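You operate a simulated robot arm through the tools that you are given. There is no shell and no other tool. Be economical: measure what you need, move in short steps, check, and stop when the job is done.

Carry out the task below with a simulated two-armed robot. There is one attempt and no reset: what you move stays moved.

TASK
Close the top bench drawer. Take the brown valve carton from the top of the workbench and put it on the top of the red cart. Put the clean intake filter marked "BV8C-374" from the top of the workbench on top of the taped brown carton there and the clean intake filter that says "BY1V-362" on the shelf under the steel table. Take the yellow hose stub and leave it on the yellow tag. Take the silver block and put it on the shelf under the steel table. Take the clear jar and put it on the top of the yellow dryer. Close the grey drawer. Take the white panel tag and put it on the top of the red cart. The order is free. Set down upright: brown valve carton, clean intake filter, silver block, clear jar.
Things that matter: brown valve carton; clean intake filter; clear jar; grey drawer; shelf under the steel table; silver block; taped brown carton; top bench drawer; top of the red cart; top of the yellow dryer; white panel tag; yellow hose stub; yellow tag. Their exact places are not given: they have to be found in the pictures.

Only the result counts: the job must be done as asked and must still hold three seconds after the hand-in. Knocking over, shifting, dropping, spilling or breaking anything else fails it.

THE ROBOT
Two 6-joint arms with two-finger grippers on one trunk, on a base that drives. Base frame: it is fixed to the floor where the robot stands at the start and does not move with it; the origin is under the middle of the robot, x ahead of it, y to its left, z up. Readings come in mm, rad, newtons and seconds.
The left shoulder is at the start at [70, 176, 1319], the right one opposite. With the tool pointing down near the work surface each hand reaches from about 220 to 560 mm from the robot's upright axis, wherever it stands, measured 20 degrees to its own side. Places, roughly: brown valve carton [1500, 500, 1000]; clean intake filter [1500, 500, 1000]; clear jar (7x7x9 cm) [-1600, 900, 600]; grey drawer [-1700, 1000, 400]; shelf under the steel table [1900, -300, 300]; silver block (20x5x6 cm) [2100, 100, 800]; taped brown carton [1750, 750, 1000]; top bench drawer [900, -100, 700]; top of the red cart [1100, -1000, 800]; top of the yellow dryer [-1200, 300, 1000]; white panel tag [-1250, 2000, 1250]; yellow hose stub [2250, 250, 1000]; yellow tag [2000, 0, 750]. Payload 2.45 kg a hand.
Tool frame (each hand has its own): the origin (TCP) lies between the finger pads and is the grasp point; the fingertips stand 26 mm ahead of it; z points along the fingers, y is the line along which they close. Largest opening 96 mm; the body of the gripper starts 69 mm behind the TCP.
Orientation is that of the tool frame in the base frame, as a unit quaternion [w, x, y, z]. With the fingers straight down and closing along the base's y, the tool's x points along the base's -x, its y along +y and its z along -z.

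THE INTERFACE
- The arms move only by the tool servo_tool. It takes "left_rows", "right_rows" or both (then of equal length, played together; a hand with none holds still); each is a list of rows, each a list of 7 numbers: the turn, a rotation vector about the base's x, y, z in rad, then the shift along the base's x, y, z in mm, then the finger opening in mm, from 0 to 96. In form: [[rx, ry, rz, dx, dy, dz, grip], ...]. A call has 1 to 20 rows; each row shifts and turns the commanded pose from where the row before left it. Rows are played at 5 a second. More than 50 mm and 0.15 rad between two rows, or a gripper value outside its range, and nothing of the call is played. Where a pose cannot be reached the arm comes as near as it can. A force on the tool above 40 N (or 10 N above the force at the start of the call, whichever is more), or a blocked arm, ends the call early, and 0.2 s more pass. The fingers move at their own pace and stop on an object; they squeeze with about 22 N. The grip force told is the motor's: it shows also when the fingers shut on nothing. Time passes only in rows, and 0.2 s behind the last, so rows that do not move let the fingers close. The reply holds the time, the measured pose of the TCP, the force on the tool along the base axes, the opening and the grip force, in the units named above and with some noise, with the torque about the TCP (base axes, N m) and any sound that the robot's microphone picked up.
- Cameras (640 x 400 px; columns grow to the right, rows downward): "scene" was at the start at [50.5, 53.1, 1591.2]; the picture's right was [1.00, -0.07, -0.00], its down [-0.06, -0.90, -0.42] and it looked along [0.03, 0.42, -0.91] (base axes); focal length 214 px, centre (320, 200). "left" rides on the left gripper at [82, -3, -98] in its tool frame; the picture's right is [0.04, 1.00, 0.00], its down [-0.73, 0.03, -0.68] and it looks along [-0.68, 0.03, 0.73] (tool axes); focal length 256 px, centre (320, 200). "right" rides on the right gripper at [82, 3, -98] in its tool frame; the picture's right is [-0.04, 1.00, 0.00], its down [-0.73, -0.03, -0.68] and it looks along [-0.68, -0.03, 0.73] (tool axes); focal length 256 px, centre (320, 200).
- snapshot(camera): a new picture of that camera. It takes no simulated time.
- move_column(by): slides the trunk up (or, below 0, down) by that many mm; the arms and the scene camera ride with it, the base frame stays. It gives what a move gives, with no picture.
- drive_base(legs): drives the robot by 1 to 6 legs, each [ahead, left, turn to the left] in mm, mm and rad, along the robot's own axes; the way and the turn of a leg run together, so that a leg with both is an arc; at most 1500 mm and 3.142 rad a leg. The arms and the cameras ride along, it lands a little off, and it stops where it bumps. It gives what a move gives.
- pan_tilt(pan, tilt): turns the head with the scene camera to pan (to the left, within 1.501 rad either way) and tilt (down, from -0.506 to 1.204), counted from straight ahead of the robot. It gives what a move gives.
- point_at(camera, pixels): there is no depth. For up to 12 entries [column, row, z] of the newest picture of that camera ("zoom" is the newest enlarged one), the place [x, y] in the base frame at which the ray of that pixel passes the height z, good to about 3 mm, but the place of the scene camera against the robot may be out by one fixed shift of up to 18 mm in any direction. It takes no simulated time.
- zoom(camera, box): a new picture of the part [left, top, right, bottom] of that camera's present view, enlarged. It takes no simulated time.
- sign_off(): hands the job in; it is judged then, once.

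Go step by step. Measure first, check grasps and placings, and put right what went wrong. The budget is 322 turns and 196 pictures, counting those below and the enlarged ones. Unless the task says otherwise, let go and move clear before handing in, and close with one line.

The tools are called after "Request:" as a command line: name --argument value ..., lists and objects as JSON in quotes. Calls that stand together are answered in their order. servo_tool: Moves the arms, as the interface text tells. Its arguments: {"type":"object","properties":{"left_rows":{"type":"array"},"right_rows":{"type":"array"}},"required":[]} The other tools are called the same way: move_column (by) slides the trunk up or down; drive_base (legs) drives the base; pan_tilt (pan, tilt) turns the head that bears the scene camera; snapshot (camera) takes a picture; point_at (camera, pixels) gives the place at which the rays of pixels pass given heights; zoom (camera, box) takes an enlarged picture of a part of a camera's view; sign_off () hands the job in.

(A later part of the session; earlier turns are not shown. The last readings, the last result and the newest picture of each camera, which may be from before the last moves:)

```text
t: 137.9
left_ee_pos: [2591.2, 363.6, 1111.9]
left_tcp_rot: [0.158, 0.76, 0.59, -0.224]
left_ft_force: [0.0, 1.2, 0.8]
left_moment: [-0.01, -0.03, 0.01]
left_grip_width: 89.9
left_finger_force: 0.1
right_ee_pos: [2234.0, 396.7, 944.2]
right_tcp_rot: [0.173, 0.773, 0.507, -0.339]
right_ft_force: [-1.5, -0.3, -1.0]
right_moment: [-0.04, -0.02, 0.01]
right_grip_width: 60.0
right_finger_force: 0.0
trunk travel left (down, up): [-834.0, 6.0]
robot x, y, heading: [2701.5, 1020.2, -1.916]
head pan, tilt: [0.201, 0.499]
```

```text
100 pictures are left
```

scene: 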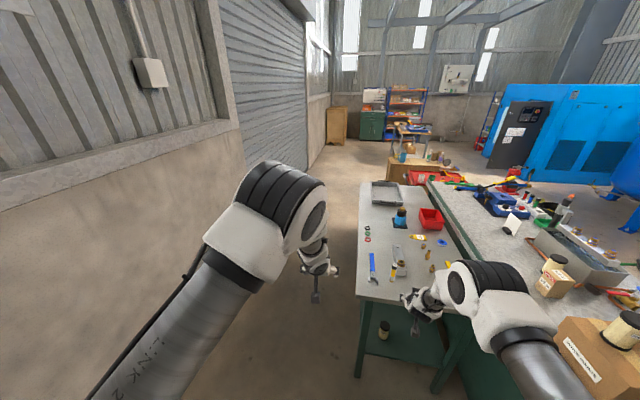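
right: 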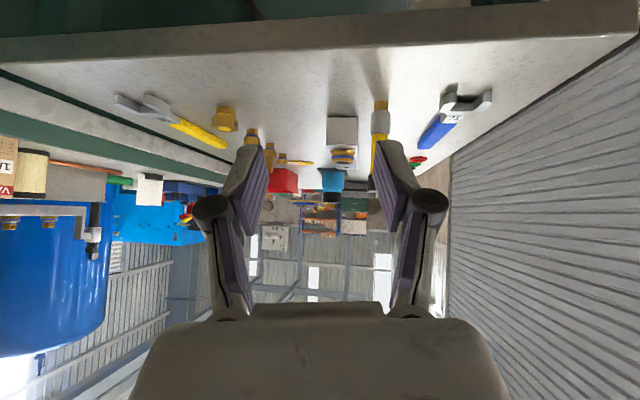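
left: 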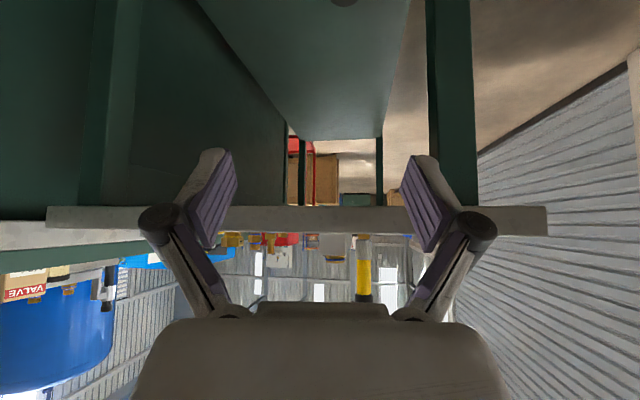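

Request:
point_at --camera "right" --pixels '[[380, 101, 822], [340, 120, 822], [302, 160, 822], [289, 164, 822], [380, 50, 822], [357, 120, 822], [327, 120, 822]]'

Request:
zoom --camera "right" --box '[200, 70, 456, 230]'

```text
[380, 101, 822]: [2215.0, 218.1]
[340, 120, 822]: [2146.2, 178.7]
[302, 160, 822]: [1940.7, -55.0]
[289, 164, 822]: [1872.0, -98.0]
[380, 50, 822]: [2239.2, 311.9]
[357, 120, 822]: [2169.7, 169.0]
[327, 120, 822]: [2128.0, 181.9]
```

```text
2.50 times, centred on (328, 150) of right
```

zoom: 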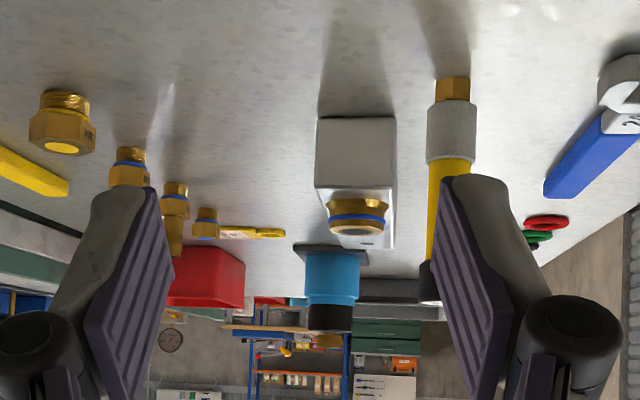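

The stub base from the right camera is (2215,218); scene disagrees somewhat, so I'll take a second right-camera view after aligning laterally (43 mm left) to triangulate.

Request:
drive_base --legs '[[0, 43, 0]]'

Request:
snapshot --camera "right"

```text
t: 138.8
left_ee_pos: [2626.6, 349.3, 1111.8]
left_tcp_rot: [0.158, 0.761, 0.588, -0.225]
left_ft_force: [-0.2, 0.8, -0.3]
left_moment: [-0.02, -0.07, 0.02]
left_grip_width: 89.9
left_finger_force: 0.1
right_ee_pos: [2270.8, 385.5, 942.7]
right_tcp_rot: [0.173, 0.775, 0.506, -0.337]
right_ft_force: [-0.5, 0.4, 0.6]
right_moment: [0.01, -0.05, 0.05]
right_grip_width: 59.7
right_finger_force: 0.0
trunk travel left (down, up): [-834.0, 6.0]
robot x, y, heading: [2739.4, 1006.6, -1.915]
head pan, tilt: [0.201, 0.499]
```

```text
98 pictures are left
```

right: 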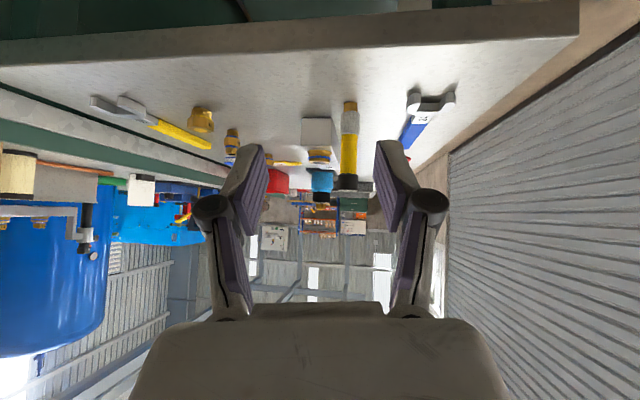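

Request:
point_at --camera "right" --pixels '[[350, 102, 822], [350, 102, 790], [349, 188, 930]]'

Request:
drive_base --legs '[[60, 0, 0]]'

Request:
snapshot --camera "right"

```text
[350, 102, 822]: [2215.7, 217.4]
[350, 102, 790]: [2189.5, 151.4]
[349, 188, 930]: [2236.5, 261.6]
```

```text
t: 139.7
left_ee_pos: [2616.3, 301.0, 1114.8]
left_tcp_rot: [0.157, 0.759, 0.589, -0.229]
left_ft_force: [1.4, 1.5, 0.7]
left_moment: [-0.02, 0.04, -0.01]
left_grip_width: 90.2
left_finger_force: 0.4
right_ee_pos: [2256.8, 333.6, 949.5]
right_tcp_rot: [0.172, 0.773, 0.506, -0.341]
right_ft_force: [0.9, 0.5, 1.1]
right_moment: [0.01, 0.04, 0.0]
right_grip_width: 60.3
right_finger_force: 0.1
trunk travel left (down, up): [-834.0, 6.0]
robot x, y, heading: [2716.7, 955.2, -1.916]
head pan, tilt: [0.201, 0.499]
```

```text
97 pictures are left
```

right: 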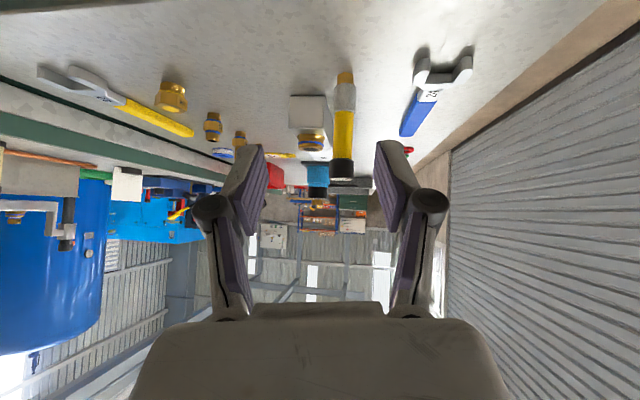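

Request:
point_at --camera "right" --pixels '[[345, 72, 822], [345, 72, 790], [345, 72, 760], [341, 178, 930]]'

```text
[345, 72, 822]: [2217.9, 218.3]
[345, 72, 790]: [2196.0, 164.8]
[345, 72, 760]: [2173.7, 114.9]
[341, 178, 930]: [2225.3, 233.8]
```

Two views agree: stub base (2217,218), table z 822, stub top ≈925; my hand's lateral line matches (d≈2011). Lower to z≈880 and approach.

Request:
servo_tool --right_rows '[[0, 0, 0, 0, 0, -35, 60], [0, 0, 0, 0, 0, -34, 60]]'

Request:
drive_base --legs '[[60, 0, 0]]'

Request:
snapshot --camera "right"

```text
t: 140.3
left_ee_pos: [2613.1, 297.2, 1111.3]
left_tcp_rot: [0.156, 0.759, 0.59, -0.227]
left_ft_force: [-0.9, 0.1, 0.3]
left_moment: [0.01, 0.01, 0.0]
left_grip_width: 90.1
left_finger_force: 0.0
right_ee_pos: [2256.2, 333.4, 878.2]
right_tcp_rot: [0.171, 0.773, 0.506, -0.341]
right_ft_force: [-0.3, -0.5, 0.0]
right_moment: [0.0, -0.01, 0.04]
right_grip_width: 60.0
right_finger_force: 0.2
trunk travel left (down, up): [-834.0, 6.0]
robot x, y, heading: [2720.2, 954.4, -1.91]
head pan, tilt: [0.201, 0.499]
```

```text
t: 141.3
left_ee_pos: [2593.7, 241.3, 1114.6]
left_tcp_rot: [0.156, 0.76, 0.589, -0.227]
left_ft_force: [0.5, 0.5, 0.2]
left_moment: [-0.06, 0.0, 0.03]
left_grip_width: 90.3
left_finger_force: 0.0
right_ee_pos: [2232.9, 279.9, 880.4]
right_tcp_rot: [0.171, 0.774, 0.506, -0.341]
right_ft_force: [0.9, 0.2, 1.4]
right_moment: [-0.05, -0.03, 0.01]
right_grip_width: 60.2
right_finger_force: 0.0
trunk travel left (down, up): [-834.0, 6.0]
robot x, y, heading: [2699.3, 896.3, -1.916]
head pan, tilt: [0.201, 0.499]
```

```text
96 pictures are left
```

right: 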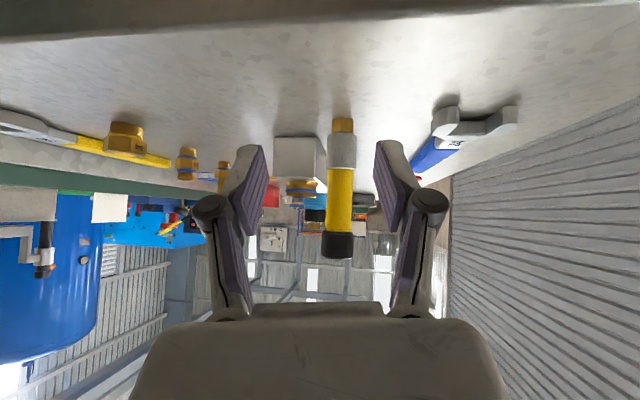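

Request:
servo_tool --right_rows '[[0, 0, 0, -9, -34, 0, 60], [0, 0, 0, -9, -34, 0, 60]]'

Request:
snapshot --camera "right"

```text
t: 141.9
left_ee_pos: [2590.3, 239.0, 1111.5]
left_tcp_rot: [0.156, 0.761, 0.588, -0.227]
left_ft_force: [0.4, -0.2, 0.6]
left_moment: [-0.05, 0.01, -0.05]
left_grip_width: 90.3
left_finger_force: 0.1
right_ee_pos: [2214.8, 211.8, 876.9]
right_tcp_rot: [0.169, 0.775, 0.504, -0.342]
right_ft_force: [-0.2, 0.8, -1.0]
right_moment: [0.01, -0.02, 0.0]
right_grip_width: 59.9
right_finger_force: 0.0
right hand out of reach, approached as far as the arm can: row 2
trunk travel left (down, up): [-834.0, 6.0]
robot x, y, heading: [2696.9, 895.4, -1.926]
head pan, tilt: [0.201, 0.499]
```

```text
95 pictures are left
```

right: 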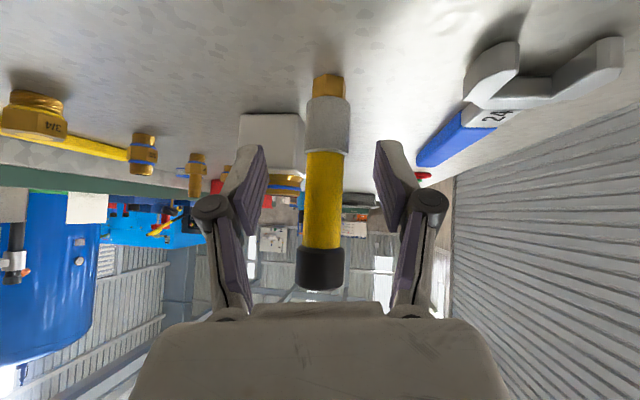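

Stub sits between the pads. Closing and lifting.

Request:
servo_tool --right_rows '[[0, 0, 0, 0, 0, 0, 10], [0, 0, 0, 0, 0, 0, 10], [0, 0, 0, 0, 0, 15, 10], [0, 0, 0, 0, 0, 40, 10]]'

Request:
snapshot --camera "right"

```text
t: 142.9
left_ee_pos: [2591.9, 239.1, 1111.7]
left_tcp_rot: [0.156, 0.76, 0.589, -0.226]
left_ft_force: [-0.2, 1.3, -0.2]
left_moment: [-0.02, 0.02, -0.04]
left_grip_width: 90.1
left_finger_force: 0.1
right_ee_pos: [2212.9, 212.3, 932.7]
right_tcp_rot: [0.17, 0.774, 0.506, -0.34]
right_ft_force: [0.4, 0.2, 0.0]
right_moment: [0.02, -0.01, 0.03]
right_grip_width: 22.5
right_finger_force: 21.9
trunk travel left (down, up): [-834.0, 6.0]
robot x, y, heading: [2698.0, 892.9, -1.914]
head pan, tilt: [0.201, 0.499]
```

```text
94 pictures are left
```

right: 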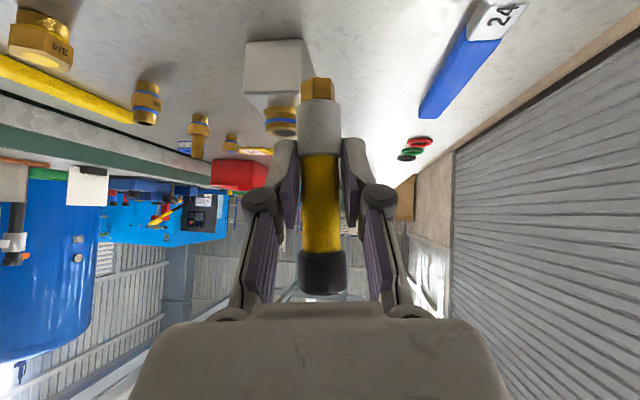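

Held. Raise, drive right 204 mm, forward 200 mm, then look at the tag.

Request:
servo_tool --right_rows '[[0, 0, 0, 0, 0, 30, 10], [0, 0, 0, 0, 0, 25, 10]]'

Request:
drive_base --legs '[[0, -204, 0], [200, 0, 0]]'

Request:
snapshot --camera "right"

Request:
snapshot --camera "scene"

```text
t: 143.5
left_ee_pos: [2589.9, 238.5, 1111.0]
left_tcp_rot: [0.156, 0.76, 0.589, -0.226]
left_ft_force: [0.9, 0.0, 0.1]
left_moment: [0.0, 0.0, -0.01]
left_grip_width: 90.0
left_finger_force: 0.0
right_ee_pos: [2215.3, 213.2, 986.0]
right_tcp_rot: [0.17, 0.775, 0.505, -0.34]
right_ft_force: [0.8, -0.1, 0.1]
right_moment: [-0.02, 0.01, -0.03]
right_grip_width: 22.6
right_finger_force: 22.1
trunk travel left (down, up): [-834.0, 6.0]
robot x, y, heading: [2698.4, 895.6, -1.919]
head pan, tilt: [0.201, 0.499]
```

```text
t: 146.3
left_ee_pos: [2335.4, 118.9, 1114.1]
left_tcp_rot: [0.157, 0.76, 0.588, -0.228]
left_ft_force: [0.1, 1.5, -0.4]
left_moment: [-0.01, -0.04, -0.01]
left_grip_width: 89.9
left_finger_force: 0.1
right_ee_pos: [1957.1, 96.5, 988.5]
right_tcp_rot: [0.17, 0.775, 0.505, -0.34]
right_ft_force: [0.3, 0.2, -0.3]
right_moment: [0.02, 0.0, -0.01]
right_grip_width: 22.8
right_finger_force: 21.9
trunk travel left (down, up): [-834.0, 6.0]
robot x, y, heading: [2446.2, 774.5, -1.919]
head pan, tilt: [0.201, 0.499]
```

```text
93 pictures are left
```

right: 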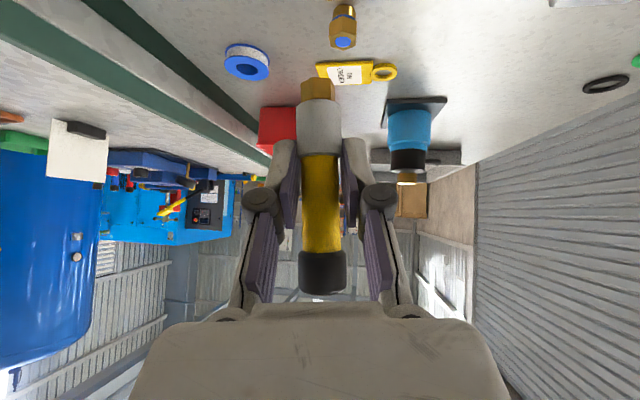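

```text
92 pictures are left
```

scene: 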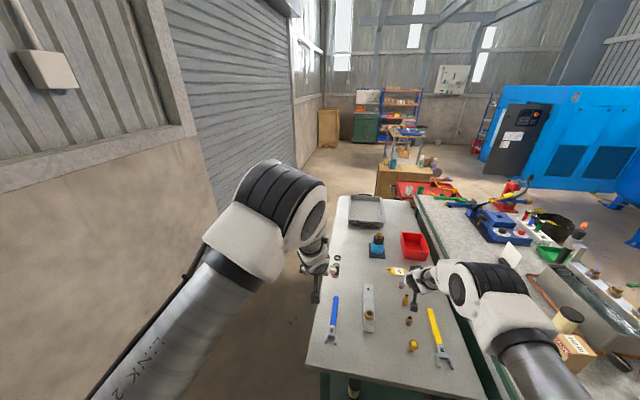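

Request:
zoom --camera "right" --box '[280, 40, 440, 140]'

Request:
point_at --camera "right" --pixels '[[345, 73, 823], [318, 66, 823], [370, 66, 823], [325, 83, 823], [372, 80, 823], [342, 42, 823], [404, 125, 823], [280, 150, 823]]'

```text
4.00 times, centred on (360, 90) of right
```

zoom: 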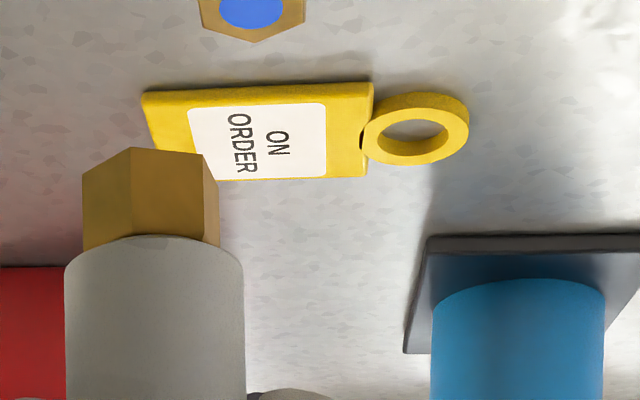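

```text
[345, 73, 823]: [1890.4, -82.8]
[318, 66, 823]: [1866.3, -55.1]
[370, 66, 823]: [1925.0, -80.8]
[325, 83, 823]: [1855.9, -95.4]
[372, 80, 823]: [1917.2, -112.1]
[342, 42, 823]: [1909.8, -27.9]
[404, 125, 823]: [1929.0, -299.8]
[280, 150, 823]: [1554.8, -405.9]
```

Tag centre at (1890,-83), about 60×35 mm. Driving forward 150 and then fine-positioning by servo.

Request:
drive_base --legs '[[150, 0, 0]]'

Request:
snapshot --camera "right"

```text
t: 147.6
left_ee_pos: [2282.9, -19.8, 1111.5]
left_tcp_rot: [0.156, 0.762, 0.587, -0.227]
left_ft_force: [-0.3, 0.5, 0.6]
left_moment: [-0.03, 0.02, -0.01]
left_grip_width: 90.3
left_finger_force: 0.0
right_ee_pos: [1904.4, -40.7, 987.2]
right_tcp_rot: [0.17, 0.776, 0.503, -0.34]
right_ft_force: [-0.2, 0.2, -0.5]
right_moment: [-0.02, -0.01, -0.03]
right_grip_width: 22.5
right_finger_force: 21.9
trunk travel left (down, up): [-834.0, 6.0]
robot x, y, heading: [2393.1, 638.7, -1.927]
head pan, tilt: [0.201, 0.499]
```

```text
90 pictures are left
```

right: 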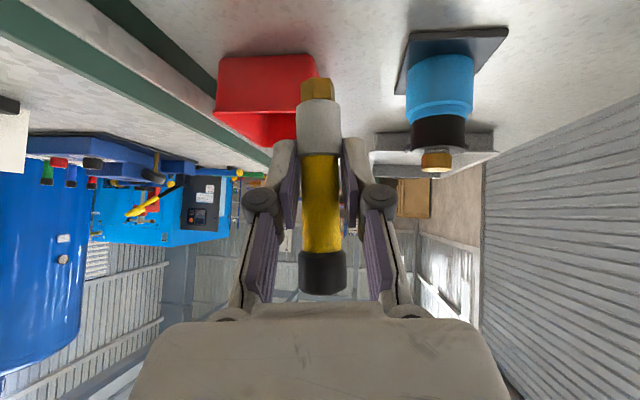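

Request:
drive_base --legs '[[40, 0, 0]]'

Request:
servo_tool --right_rows '[[0, 0, 0, 0, 0, -40, 10], [0, 0, 0, 0, 0, -40, 10]]'

Request:
snapshot --camera "right"

Request:
snapshot --camera "scene"

```text
t: 148.5
left_ee_pos: [2271.4, -51.5, 1115.6]
left_tcp_rot: [0.157, 0.761, 0.587, -0.228]
left_ft_force: [0.2, 1.4, 0.2]
left_moment: [-0.02, -0.01, 0.02]
left_grip_width: 90.2
left_finger_force: 0.0
right_ee_pos: [1891.7, -76.1, 991.0]
right_tcp_rot: [0.171, 0.775, 0.503, -0.342]
right_ft_force: [0.3, 0.5, -0.7]
right_moment: [0.01, 0.01, 0.02]
right_grip_width: 22.7
right_finger_force: 22.1
trunk travel left (down, up): [-834.0, 6.0]
robot x, y, heading: [2375.7, 597.4, -1.919]
head pan, tilt: [0.201, 0.499]
```

```text
t: 149.1
left_ee_pos: [2267.6, -55.8, 1112.2]
left_tcp_rot: [0.155, 0.761, 0.587, -0.227]
left_ft_force: [0.2, -0.2, -0.7]
left_moment: [-0.03, 0.01, 0.0]
left_grip_width: 90.1
left_finger_force: 0.1
right_ee_pos: [1891.8, -80.7, 911.1]
right_tcp_rot: [0.17, 0.776, 0.503, -0.341]
right_ft_force: [0.6, -0.1, -1.0]
right_moment: [0.02, 0.0, 0.02]
right_grip_width: 22.7
right_finger_force: 22.4
trunk travel left (down, up): [-834.0, 6.0]
robot x, y, heading: [2378.3, 601.8, -1.922]
head pan, tilt: [0.201, 0.499]
```

```text
89 pictures are left
```

right: 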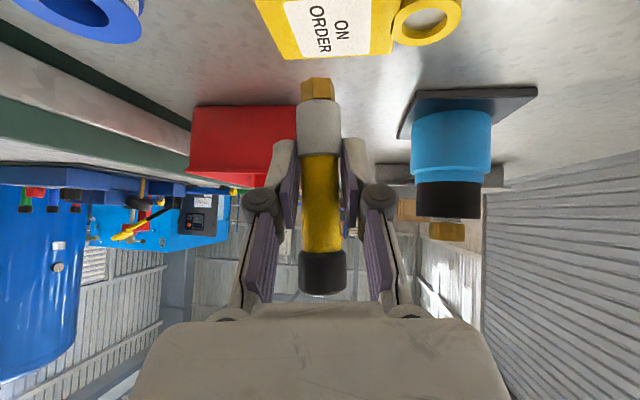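

```text
88 pictures are left
```

scene: 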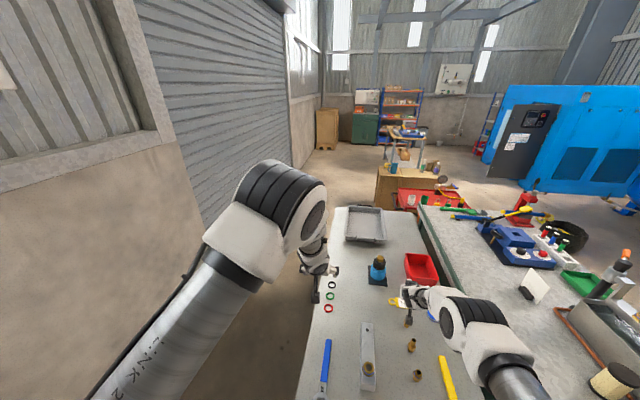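

Request:
point_at --camera "right" --pixels '[[285, 58, 824], [391, 53, 824], [340, 55, 824], [252, 2, 824], [398, 5, 824]]'

```text
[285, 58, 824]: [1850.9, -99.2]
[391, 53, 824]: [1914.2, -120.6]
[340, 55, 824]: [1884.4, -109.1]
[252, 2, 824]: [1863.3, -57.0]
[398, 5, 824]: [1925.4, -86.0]
```

Shift a few mm to the centre (1889,-89) and lower to contact.

Request:
servo_tool --right_rows '[[0, 0, 0, -3, -8, -20, 10], [0, 0, 0, 0, 0, -6, 10], [0, 0, 0, 0, 0, -2, 10], [0, 0, 0, 0, 0, -2, 10], [0, 0, 0, 0, 0, -2, 10]]'

Request:
snapshot --camera "right"

```text
t: 150.3
left_ee_pos: [2268.3, -56.9, 1113.8]
left_tcp_rot: [0.155, 0.762, 0.587, -0.227]
left_ft_force: [0.5, 0.9, -0.2]
left_moment: [-0.05, -0.03, -0.04]
left_grip_width: 89.9
left_finger_force: 0.1
right_ee_pos: [1888.0, -86.6, 878.7]
right_tcp_rot: [0.171, 0.775, 0.503, -0.342]
right_ft_force: [-2.6, -0.8, 14.7]
right_moment: [-0.14, 0.15, -0.06]
right_grip_width: 23.1
right_finger_force: 22.1
trunk travel left (down, up): [-834.0, 6.0]
robot x, y, heading: [2379.4, 600.3, -1.925]
head pan, tilt: [0.201, 0.499]
```

```text
87 pictures are left
```

right: 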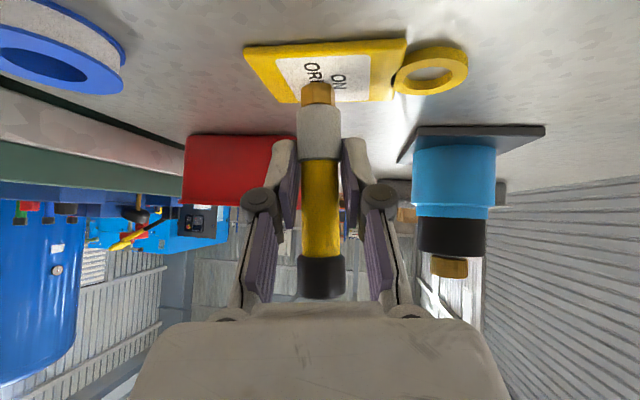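

On the tag with contact. Releasing gently and checking.

Request:
servo_tool --right_rows '[[0, 0, 0, 0, 0, 0, 24], [0, 0, 0, 0, 0, 0, 30], [0, 0, 0, 0, 0, 0, 60], [0, 0, 0, 0, 0, 0, 60]]'

Request:
snapshot --camera "right"

```text
t: 151.3
left_ee_pos: [2268.4, -57.5, 1109.9]
left_tcp_rot: [0.155, 0.761, 0.588, -0.226]
left_ft_force: [0.3, 0.0, 0.4]
left_moment: [-0.01, 0.0, -0.04]
left_grip_width: 90.0
left_finger_force: 0.1
right_ee_pos: [1888.0, -88.2, 874.6]
right_tcp_rot: [0.169, 0.776, 0.504, -0.339]
right_ft_force: [0.1, 0.4, 0.3]
right_moment: [0.0, -0.04, 0.01]
right_grip_width: 60.1
right_finger_force: 0.1
trunk travel left (down, up): [-834.0, 6.0]
robot x, y, heading: [2379.3, 600.0, -1.927]
head pan, tilt: [0.201, 0.499]
```

```text
86 pictures are left
```

right: 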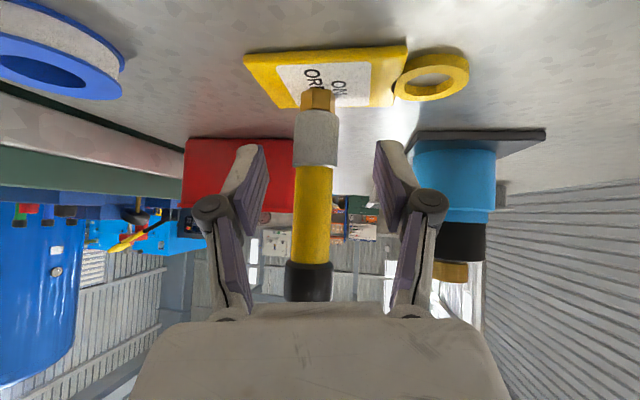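

Standing on the tag. Retreating straight back with the base.

Request:
drive_base --legs '[[-120, 0, 0]]'

Request:
snapshot --camera "right"

```text
t: 152.6
left_ee_pos: [2309.8, 53.1, 1109.5]
left_tcp_rot: [0.155, 0.762, 0.588, -0.225]
left_ft_force: [-0.1, 0.7, 0.4]
left_moment: [0.0, -0.04, 0.01]
left_grip_width: 90.1
left_finger_force: 0.1
right_ee_pos: [1931.0, 23.6, 873.1]
right_tcp_rot: [0.17, 0.775, 0.505, -0.34]
right_ft_force: [-0.2, -0.2, -0.7]
right_moment: [-0.02, 0.03, -0.06]
right_grip_width: 59.9
right_finger_force: 0.1
trunk travel left (down, up): [-834.0, 6.0]
robot x, y, heading: [2420.0, 711.8, -1.921]
head pan, tilt: [0.201, 0.499]
```

```text
85 pictures are left
```

right: 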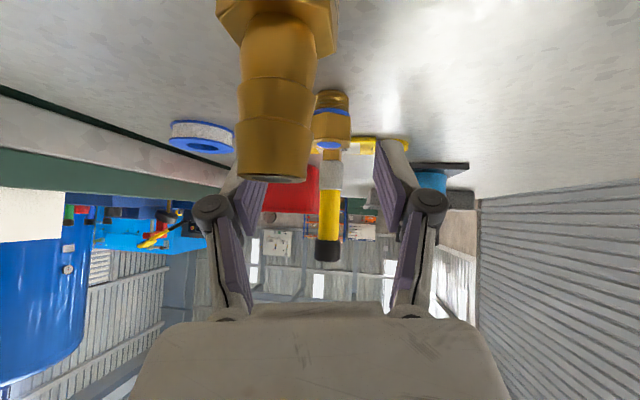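

Brass fittings are close to the camera; raise the hand straight up before moving on.

Request:
servo_tool --right_rows '[[0, 0, 0, 0, 0, 40, 60], [0, 0, 0, 0, 0, 40, 60], [0, 0, 0, 0, 0, 40, 60]]'

Request:
snapshot --camera "right"

Request:
zoom --camera "scene" --box '[300, 230, 460, 370]'

```text
t: 153.4
left_ee_pos: [2311.1, 55.9, 1113.0]
left_tcp_rot: [0.156, 0.761, 0.588, -0.227]
left_ft_force: [0.2, 0.6, 0.3]
left_moment: [0.01, 0.04, 0.04]
left_grip_width: 90.1
left_finger_force: 0.2
right_ee_pos: [1933.9, 27.4, 992.8]
right_tcp_rot: [0.17, 0.775, 0.504, -0.34]
right_ft_force: [-0.5, 0.3, 0.7]
right_moment: [-0.01, -0.01, -0.01]
right_grip_width: 60.1
right_finger_force: 0.1
trunk travel left (down, up): [-834.0, 6.0]
robot x, y, heading: [2418.9, 715.5, -1.917]
head pan, tilt: [0.201, 0.499]
```

```text
84 pictures are left
```

right: 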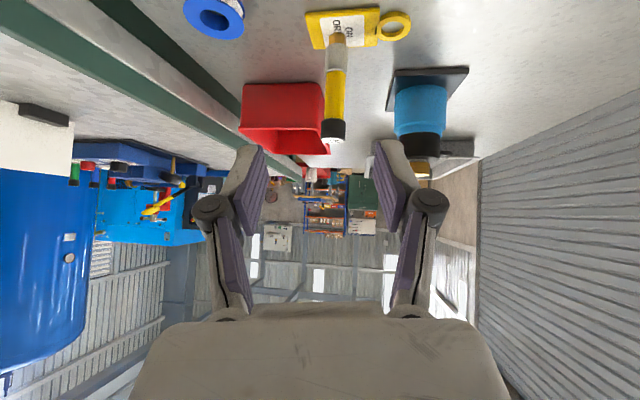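

```text
2.86 times, centred on (380, 300) of scene
```

zoom: 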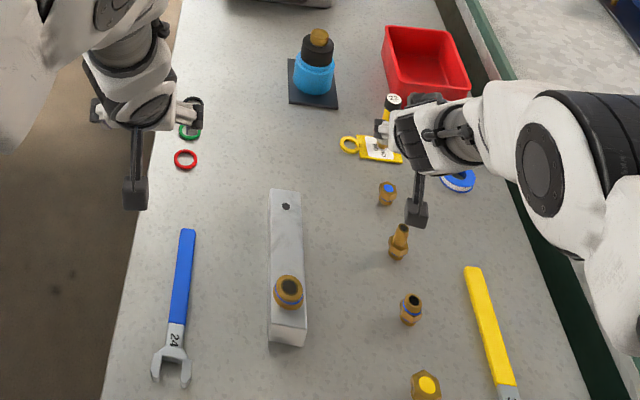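

Stub stands neatly on the tag and nothing else moved. Next the silver block with the left hand: unpitch and lower it, and retract the right hand.

Request:
servo_tool --left_rows '[[0.136, -0.049, 0, 0, 0, -30, 90], [0.136, -0.049, 0, 0, 0, -30, 90], [0.136, -0.049, 0, 0, 0, -30, 90], [0.136, -0.049, 0, 0, 0, -30, 90]]' --right_rows '[[0, 0, 0, 15, 42, 0, 60], [0, 0, 0, 15, 42, 0, 60], [0, 0, 0, 15, 42, 0, 60], [0, 0, 0, 15, 42, 0, 60]]'

Request:
snapshot --camera "left"

```text
t: 154.4
left_ee_pos: [2331.8, 31.8, 1034.9]
left_tcp_rot: [0.083, 0.786, 0.608, -0.073]
left_ft_force: [-0.2, -0.1, -0.1]
left_moment: [0.02, 0.02, 0.0]
left_grip_width: 89.9
left_finger_force: 0.0
left hand out of reach, approached as far as the arm can: row 1, 2
right_ee_pos: [1981.4, 182.7, 994.7]
right_tcp_rot: [0.164, 0.775, 0.507, -0.341]
right_ft_force: [0.4, -0.4, -0.3]
right_moment: [0.04, 0.0, 0.02]
right_grip_width: 59.9
right_finger_force: 0.1
right hand out of reach, approached as far as the arm can: row 4
trunk travel left (down, up): [-834.0, 6.0]
robot x, y, heading: [2419.2, 715.3, -1.915]
head pan, tilt: [0.201, 0.499]
```

```text
82 pictures are left
```

left: 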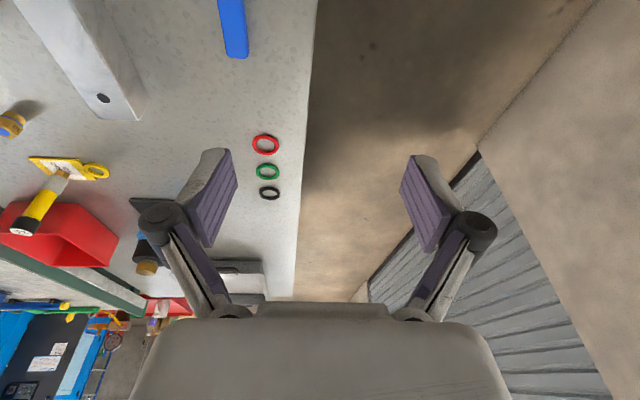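

Request:
zoom --camera "left" --box '[0, 0, 256, 160]'

Request:
point_at --camera "left" --pixels '[[103, 98, 882], [92, 120, 882], [143, 112, 882], [103, 98, 875], [12, 0, 882], [70, 0, 882], [145, 122, 822]]'

```text
2.50 times, centred on (128, 80) of left
```

zoom: 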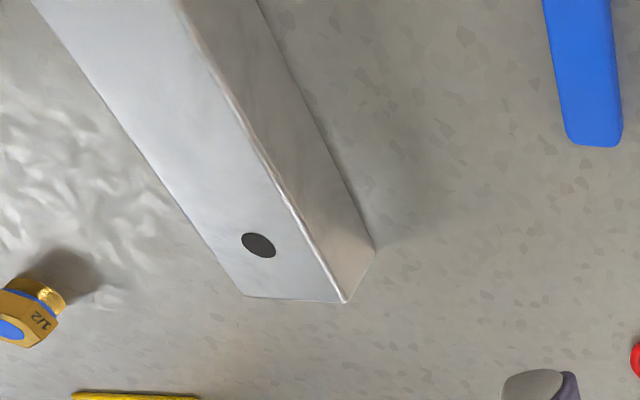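

```text
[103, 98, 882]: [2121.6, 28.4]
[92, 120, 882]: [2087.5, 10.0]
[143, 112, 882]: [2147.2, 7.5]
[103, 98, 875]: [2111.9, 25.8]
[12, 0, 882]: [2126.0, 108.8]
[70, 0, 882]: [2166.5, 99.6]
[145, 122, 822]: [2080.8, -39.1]
```

Block measured near (2130,95), aligned with the table. Driving right 197 mm to put the left hand above it.

Request:
drive_base --legs '[[0, -197, 0]]'

Request:
snapshot --camera "left"

Request:
snapshot --camera "scene"

```text
t: 155.9
left_ee_pos: [2152.5, 98.6, 1035.3]
left_tcp_rot: [0.083, 0.784, 0.611, -0.074]
left_ft_force: [-0.5, -0.2, 0.8]
left_moment: [0.04, 0.03, 0.0]
left_grip_width: 90.0
left_finger_force: 0.1
right_ee_pos: [1799.6, 247.7, 996.4]
right_tcp_rot: [0.163, 0.774, 0.509, -0.341]
right_ft_force: [-0.1, -0.9, 0.2]
right_moment: [0.06, -0.01, 0.01]
right_grip_width: 60.0
right_finger_force: 0.0
trunk travel left (down, up): [-834.0, 6.0]
robot x, y, heading: [2233.2, 776.3, -1.917]
head pan, tilt: [0.201, 0.499]
```

```text
80 pictures are left
```

left: 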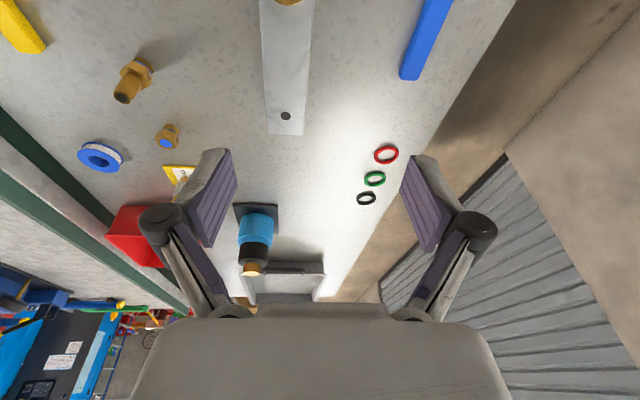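

```text
79 pictures are left
```

scene: 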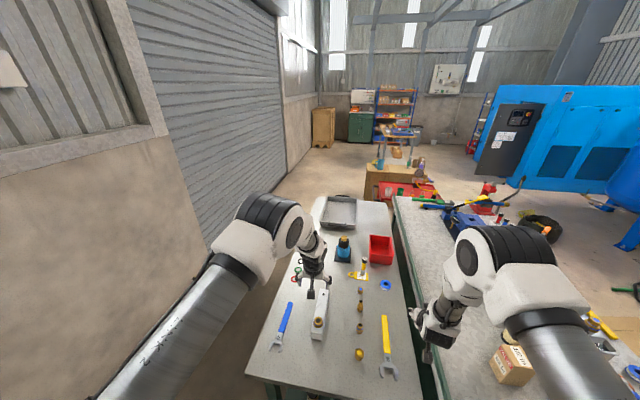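

Request:
point_at --camera "left" --pixels '[[268, 132, 882], [304, 134, 882], [286, 116, 882], [288, 2, 900], [262, 10, 882], [313, 10, 882], [268, 132, 872]]'

```text
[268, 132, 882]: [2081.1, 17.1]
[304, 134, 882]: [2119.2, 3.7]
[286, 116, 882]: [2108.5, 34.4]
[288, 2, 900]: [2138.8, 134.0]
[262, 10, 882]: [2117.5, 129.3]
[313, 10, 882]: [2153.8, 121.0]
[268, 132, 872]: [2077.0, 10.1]
```

Block centre ≈(2130,105), axis (.30,.955). I'll straighten the tool to match the block axis, retract the hand while lowering, then drive forward.

Request:
servo_tool --left_rows '[[0.111, -0.01, -0.027, 0, 0, -20, 80], [0.111, -0.01, -0.027, 0, 0, -20, 80], [0, 0, 0, 13, 40, -5, 80], [0, 0, 0, 13, 40, 0, 80], [0, 0, 0, 14, 40, 0, 80]]'

Request:
drive_base --legs '[[130, 0, 0]]'

Request:
snapshot --camera "left"

```text
t: 157.2
left_ee_pos: [2191.9, 221.3, 987.4]
left_tcp_rot: [0.001, 0.805, 0.594, 0.0]
left_ft_force: [0.3, -0.9, 0.6]
left_moment: [0.0, 0.04, -0.02]
left_grip_width: 80.2
left_finger_force: 0.1
right_ee_pos: [1797.5, 247.6, 995.9]
right_tcp_rot: [0.165, 0.773, 0.51, -0.34]
right_ft_force: [0.4, -0.2, 0.1]
right_moment: [0.02, 0.02, -0.01]
right_grip_width: 59.9
right_finger_force: 0.1
trunk travel left (down, up): [-834.0, 6.0]
robot x, y, heading: [2233.2, 779.7, -1.91]
head pan, tilt: [0.201, 0.499]
```

```text
t: 158.4
left_ee_pos: [2145.7, 101.4, 989.2]
left_tcp_rot: [0.001, 0.806, 0.592, 0.0]
left_ft_force: [-0.3, 0.3, 0.3]
left_moment: [-0.03, 0.02, -0.01]
left_grip_width: 80.1
left_finger_force: 0.1
right_ee_pos: [1753.0, 128.4, 996.4]
right_tcp_rot: [0.164, 0.773, 0.508, -0.342]
right_ft_force: [0.2, 0.9, -0.3]
right_moment: [0.01, -0.02, -0.01]
right_grip_width: 60.2
right_finger_force: 0.0
trunk travel left (down, up): [-834.0, 6.0]
robot x, y, heading: [2187.2, 657.8, -1.92]
head pan, tilt: [0.201, 0.499]
```

```text
78 pictures are left
```

left: 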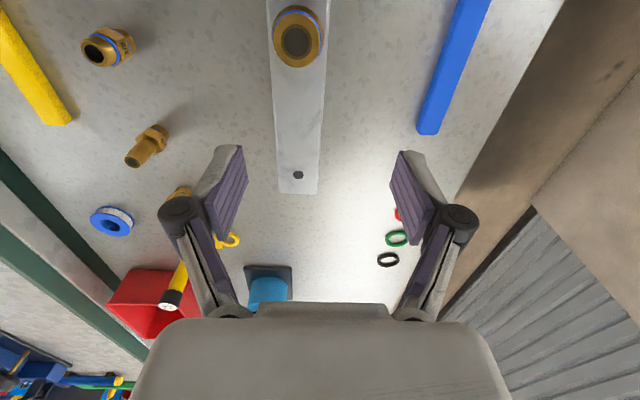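

Request:
point_at --camera "left" --pixels '[[278, 193, 882], [318, 193, 882], [278, 193, 872], [318, 193, 872], [299, 38, 900], [273, 80, 882], [323, 80, 882], [269, 2, 882], [329, 2, 882]]'

```text
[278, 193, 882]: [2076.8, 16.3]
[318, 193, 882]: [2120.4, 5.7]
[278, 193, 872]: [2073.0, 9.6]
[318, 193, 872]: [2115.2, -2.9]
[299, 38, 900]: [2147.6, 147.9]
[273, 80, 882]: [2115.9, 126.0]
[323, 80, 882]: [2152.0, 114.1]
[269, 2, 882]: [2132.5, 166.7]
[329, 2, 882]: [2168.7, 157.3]
```

Aligned. Moving over the centre (2129,106) and descending to grip height.

Request:
servo_tool --left_rows '[[0, 0, 0, -17, 5, -35, 80], [0, 0, 0, 0, 0, -40, 80], [0, 0, 0, 0, 0, -40, 80], [0, 0, 0, 0, 0, -16, 80], [0, 0, 0, 0, 0, 0, 20], [0, 0, 0, 0, 0, 0, 20]]'

Request:
snapshot --camera "left"

```text
t: 159.8
left_ee_pos: [2128.7, 102.3, 858.5]
left_tcp_rot: [0.002, 0.806, 0.591, 0.0]
left_ft_force: [-1.9, 0.1, 3.5]
left_moment: [-0.61, 0.3, -0.27]
left_grip_width: 45.9
left_finger_force: 21.6
right_ee_pos: [1752.5, 129.1, 995.0]
right_tcp_rot: [0.164, 0.774, 0.507, -0.341]
right_ft_force: [-0.4, -1.1, -0.5]
right_moment: [0.01, -0.01, -0.01]
right_grip_width: 60.0
right_finger_force: 0.1
trunk travel left (down, up): [-834.0, 6.0]
robot x, y, heading: [2190.0, 657.5, -1.918]
head pan, tilt: [0.201, 0.499]
```

```text
77 pictures are left
```

left: 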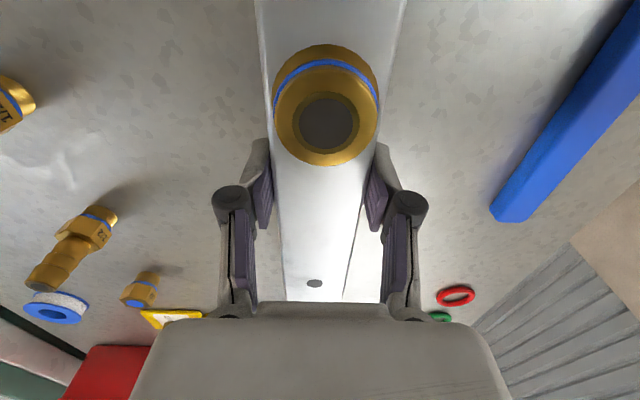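

Gripped at 45.9 mm. Lift a bit and check.

Request:
servo_tool --left_rows '[[0, 0, 0, 0, 0, 10, 20], [0, 0, 0, 0, 0, 20, 20]]'

Request:
snapshot --camera "left"

```text
t: 160.4
left_ee_pos: [2129.6, 104.3, 885.9]
left_tcp_rot: [0.0, 0.807, 0.591, 0.0]
left_ft_force: [0.3, 0.7, -9.6]
left_moment: [0.11, -0.03, 0.03]
left_grip_width: 45.7
left_finger_force: 21.7
right_ee_pos: [1751.9, 128.9, 995.7]
right_tcp_rot: [0.163, 0.774, 0.507, -0.342]
right_ft_force: [-0.2, 0.0, -0.3]
right_moment: [-0.03, 0.01, 0.03]
right_grip_width: 60.1
right_finger_force: 0.0
trunk travel left (down, up): [-834.0, 6.0]
robot x, y, heading: [2190.4, 657.2, -1.919]
head pan, tilt: [0.201, 0.499]
```

```text
76 pictures are left
```

left: 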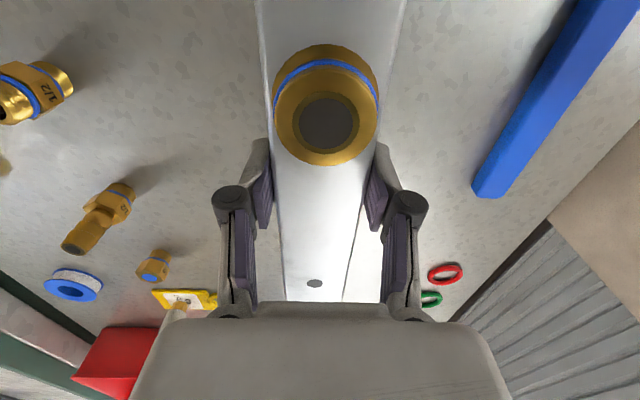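

Block held level (~1 kg). Raise and back out beyond the table end; simultaneously unpitch/retract the right hand afterwards.

Request:
servo_tool --left_rows '[[0, 0, 0, 0, 0, 35, 20], [0, 0, 0, 0, 0, 30, 20]]'

Request:
drive_base --legs '[[-420, 0, 0], [0, 200, 0]]'

Request:
servo_tool --right_rows '[[0.118, -0.042, 0, 12, 34, 0, 60], [0.118, -0.042, 0, 12, 34, 0, 60], [0.118, -0.042, 0, 12, 34, 0, 60], [0.118, -0.042, 0, 12, 34, 0, 60], [0.118, -0.042, 0, 12, 34, 0, 60], [0.118, -0.042, 0, 0, 0, 0, 60]]'

Request:
snapshot --camera "scene"

```text
t: 161.0
left_ee_pos: [2128.6, 103.9, 952.8]
left_tcp_rot: [0.001, 0.807, 0.591, 0.001]
left_ft_force: [-0.1, 1.0, -9.8]
left_moment: [0.15, -0.02, 0.04]
left_grip_width: 45.9
left_finger_force: 21.6
right_ee_pos: [1753.5, 129.0, 995.5]
right_tcp_rot: [0.164, 0.774, 0.508, -0.341]
right_ft_force: [-0.4, 0.4, -0.1]
right_moment: [-0.01, 0.0, 0.01]
right_grip_width: 59.9
right_finger_force: 0.1
trunk travel left (down, up): [-834.0, 6.0]
robot x, y, heading: [2189.6, 658.5, -1.918]
head pan, tilt: [0.201, 0.499]
```

```text
t: 164.8
left_ee_pos: [2466.6, 429.1, 951.3]
left_tcp_rot: [0.001, 0.805, 0.594, 0.001]
left_ft_force: [-0.2, 0.7, -9.9]
left_moment: [0.14, -0.07, -0.05]
left_grip_width: 45.7
left_finger_force: 21.8
right_ee_pos: [2090.2, 451.4, 994.7]
right_tcp_rot: [0.165, 0.773, 0.509, -0.34]
right_ft_force: [-0.1, -0.5, 0.3]
right_moment: [-0.02, -0.02, 0.02]
right_grip_width: 60.0
right_finger_force: 0.1
trunk travel left (down, up): [-834.0, 6.0]
robot x, y, heading: [2529.4, 985.7, -1.913]
head pan, tilt: [0.201, 0.499]
```

```text
t: 166.2
left_ee_pos: [2467.3, 428.1, 950.5]
left_tcp_rot: [0.0, 0.805, 0.593, 0.001]
left_ft_force: [0.2, -0.6, -10.2]
left_moment: [0.11, -0.06, -0.02]
left_grip_width: 45.5
left_finger_force: 22.4
right_ee_pos: [2147.3, 625.1, 996.2]
right_tcp_rot: [-0.038, 0.817, 0.568, -0.089]
right_ft_force: [0.0, 0.2, 0.8]
right_moment: [-0.01, -0.01, -0.03]
right_grip_width: 59.8
right_finger_force: 0.1
right hand out of reach, approached as far as the arm can: row 6
trunk travel left (down, up): [-834.0, 6.0]
robot x, y, heading: [2529.2, 985.5, -1.91]
head pan, tilt: [0.201, 0.499]
```

```text
75 pictures are left
```

scene: 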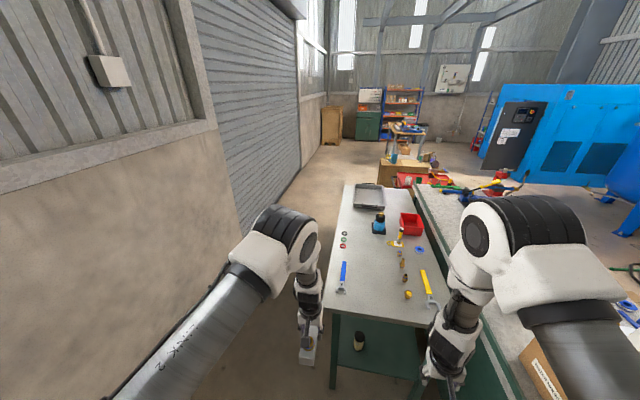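

Geometry check: tool-down on the shelf would make the forearm hit the table, so the block needs a pitched grip with the right hand (left hand's robot pose would push the right arm into the bench). I'll set the block back on the table near its end and regrasp with the right hand.

Request:
drive_base --legs '[[0, -207, 0], [350, 0, 0]]'

Request:
snapshot --camera "left"

```text
t: 169.7
left_ee_pos: [2160.4, 176.7, 953.1]
left_tcp_rot: [0.001, 0.804, 0.595, 0.001]
left_ft_force: [-0.9, 0.8, -8.9]
left_moment: [0.14, -0.05, 0.02]
left_grip_width: 45.6
left_finger_force: 22.2
right_ee_pos: [1840.5, 371.2, 997.7]
right_tcp_rot: [-0.037, 0.816, 0.57, -0.091]
right_ft_force: [0.0, -0.1, -1.2]
right_moment: [-0.03, -0.02, 0.03]
right_grip_width: 60.1
right_finger_force: 0.2
trunk travel left (down, up): [-834.0, 6.0]
robot x, y, heading: [2216.9, 730.2, -1.906]
head pan, tilt: [0.201, 0.499]
```

```text
74 pictures are left
```

left: 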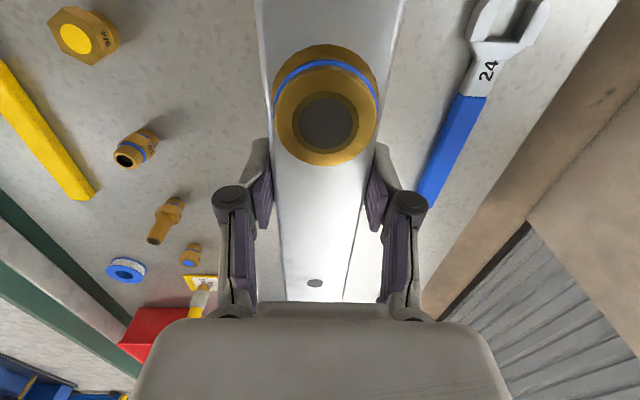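

Clear spot. Lowering and releasing.

Request:
servo_tool --left_rows '[[0, 0, 0, 0, 0, -45, 20], [0, 0, 0, 0, 0, -35, 20], [0, 0, 0, 0, 0, -10, 20], [0, 0, 0, 0, 0, -3, 20], [0, 0, 0, 0, 0, -3, 20]]'

```text
t: 170.9
left_ee_pos: [2160.0, 175.7, 857.9]
left_tcp_rot: [0.002, 0.804, 0.595, -0.001]
left_ft_force: [0.5, -3.2, 13.0]
left_moment: [-0.11, -0.01, -0.03]
left_grip_width: 46.0
left_finger_force: 21.8
right_ee_pos: [1840.5, 372.7, 997.0]
right_tcp_rot: [-0.037, 0.816, 0.569, -0.092]
right_ft_force: [-0.1, -0.4, -0.2]
right_moment: [0.0, 0.01, 0.02]
right_grip_width: 60.3
right_finger_force: 0.1
trunk travel left (down, up): [-834.0, 6.0]
robot x, y, heading: [2217.9, 731.3, -1.909]
head pan, tilt: [0.201, 0.499]
```

Request:
servo_tool --left_rows '[[0, 0, 0, 0, 0, 0, 50], [0, 0, 0, 0, 0, 0, 80], [0, 0, 0, 0, 0, 40, 80], [0, 0, 0, 0, 0, 40, 80], [0, 0, 0, 0, 0, 25, 80]]'

Request:
snapshot --camera "left"

Request:
drive_base --legs '[[-400, 0, 0], [0, 180, 0]]'

```text
t: 172.1
left_ee_pos: [2161.4, 176.1, 961.6]
left_tcp_rot: [0.0, 0.804, 0.595, 0.001]
left_ft_force: [-0.8, 0.8, 0.3]
left_moment: [0.01, 0.03, 0.01]
left_grip_width: 80.0
left_finger_force: 0.0
right_ee_pos: [1839.5, 371.5, 996.1]
right_tcp_rot: [-0.036, 0.816, 0.569, -0.091]
right_ft_force: [0.0, 0.3, -0.3]
right_moment: [0.03, -0.03, -0.03]
right_grip_width: 60.2
right_finger_force: 0.0
trunk travel left (down, up): [-834.0, 6.0]
robot x, y, heading: [2215.3, 729.9, -1.91]
head pan, tilt: [0.201, 0.499]
```

```text
73 pictures are left
```

left: 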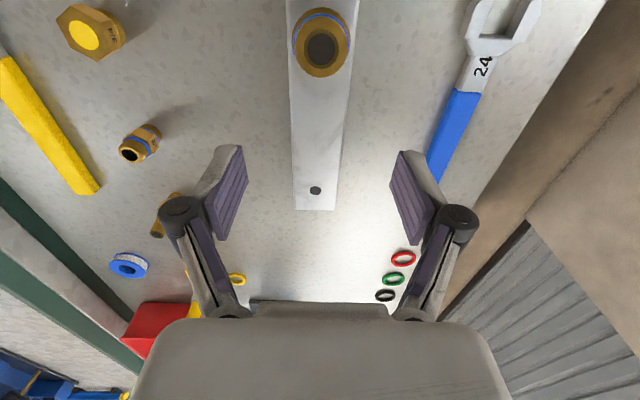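

```text
t: 175.7
left_ee_pos: [2463.5, 486.4, 960.8]
left_tcp_rot: [0.003, 0.8, 0.6, 0.003]
left_ft_force: [0.1, 1.1, -0.2]
left_moment: [-0.03, -0.03, -0.01]
left_grip_width: 80.0
left_finger_force: 0.1
right_ee_pos: [2140.3, 679.5, 995.1]
right_tcp_rot: [-0.036, 0.813, 0.574, -0.09]
right_ft_force: [-0.1, 0.2, 0.1]
right_moment: [0.0, -0.03, 0.01]
right_grip_width: 60.2
right_finger_force: 0.1
trunk travel left (down, up): [-834.0, 6.0]
robot x, y, heading: [2518.0, 1048.3, -1.898]
head pan, tilt: [0.201, 0.499]
```

Setting up the right hand: pitch 35° aligned to the block axis and extend forward.

Request:
servo_tool --right_rows '[[-0.132, 0.002, 0.023, -3, -40, 0, 80], [-0.132, 0.002, 0.023, -3, -40, 0, 80], [-0.132, 0.002, 0.023, -3, -40, 0, 80], [-0.132, 0.002, 0.023, -3, -40, 0, 80], [0, 0, 0, -3, -40, -5, 80], [0, 0, 0, -2, -37, -5, 80]]' --left_rows '[[0, 0, 0, 10, 30, 0, 80], [0, 0, 0, 10, 30, 0, 80], [0, 0, 0, 0, 0, 0, 80], [0, 0, 0, 0, 0, 0, 80], [0, 0, 0, 0, 0, 0, 80], [0, 0, 0, 0, 0, 0, 80]]'

Request:
snapshot --camera "right"

```text
t: 177.1
left_ee_pos: [2486.0, 544.7, 961.4]
left_tcp_rot: [0.001, 0.8, 0.599, 0.001]
left_ft_force: [0.7, -0.4, -0.1]
left_moment: [0.05, -0.02, 0.02]
left_grip_width: 80.2
left_finger_force: 0.1
right_ee_pos: [2116.0, 402.2, 976.4]
right_tcp_rot: [0.143, 0.775, 0.566, -0.241]
right_ft_force: [-1.2, -0.3, 0.3]
right_moment: [0.0, 0.01, 0.0]
right_grip_width: 80.1
right_finger_force: 0.0
right hand out of reach, approached as far as the arm can: row 2, 3, 4
trunk travel left (down, up): [-834.0, 6.0]
robot x, y, heading: [2514.4, 1044.8, -1.894]
head pan, tilt: [0.201, 0.499]
```

```text
72 pictures are left
```

right: 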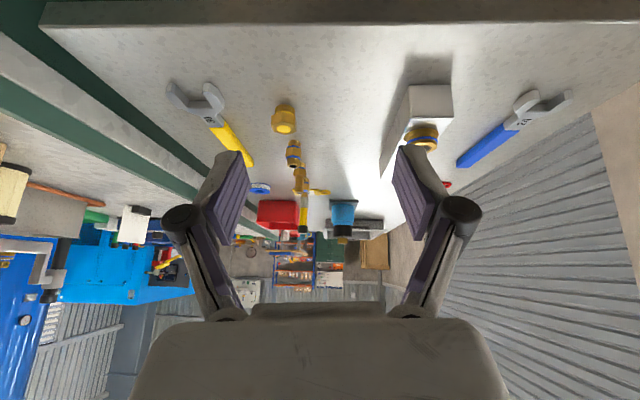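

Request:
drive_base --legs '[[0, 118, -0.02], [150, 0, 0]]'

Request:
servo_tool --right_rows '[[-0.058, -0.035, 0.028, 0, 0, -10, 80]]'

Request:
snapshot --camera "right"

```text
t: 179.3
left_ee_pos: [2533.3, 366.3, 963.6]
left_tcp_rot: [0.001, 0.808, 0.589, 0.001]
left_ft_force: [-0.6, -0.4, 1.5]
left_moment: [-0.02, -0.01, 0.0]
left_grip_width: 80.0
left_finger_force: 0.0
right_ee_pos: [2162.0, 234.1, 979.5]
right_tcp_rot: [0.14, 0.783, 0.554, -0.245]
right_ft_force: [-0.3, 0.6, -0.3]
right_moment: [0.01, -0.02, -0.02]
right_grip_width: 80.1
right_finger_force: 0.1
trunk travel left (down, up): [-834.0, 6.0]
robot x, y, heading: [2573.4, 857.6, -1.924]
head pan, tilt: [0.201, 0.499]
```

```text
t: 179.7
left_ee_pos: [2533.0, 364.9, 961.6]
left_tcp_rot: [0.001, 0.808, 0.59, 0.001]
left_ft_force: [-0.4, 0.3, -0.5]
left_moment: [0.0, 0.02, 0.0]
left_grip_width: 80.0
left_finger_force: 0.0
right_ee_pos: [2159.1, 233.6, 973.9]
right_tcp_rot: [0.156, 0.779, 0.554, -0.248]
right_ft_force: [-0.7, 0.5, 0.5]
right_moment: [0.0, 0.0, -0.03]
right_grip_width: 80.1
right_finger_force: 0.1
right hand out of reach, approached as far as the arm can: row 1
trunk travel left (down, up): [-834.0, 6.0]
robot x, y, heading: [2579.0, 863.0, -1.925]
head pan, tilt: [0.201, 0.499]
```

```text
71 pictures are left
```

right: 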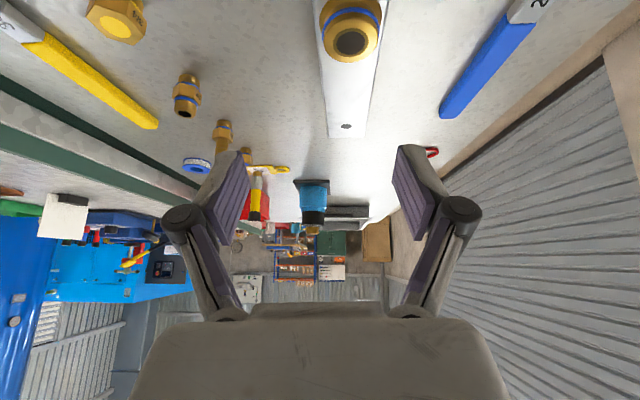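

Request:
point_at --camera "right" --pixels '[[329, 137, 882], [366, 137, 882], [348, 40, 905], [323, 62, 882], [376, 62, 882]]'

```text
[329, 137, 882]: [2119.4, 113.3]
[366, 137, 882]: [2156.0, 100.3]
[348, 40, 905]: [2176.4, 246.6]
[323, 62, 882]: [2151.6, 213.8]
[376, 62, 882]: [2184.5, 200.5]
```

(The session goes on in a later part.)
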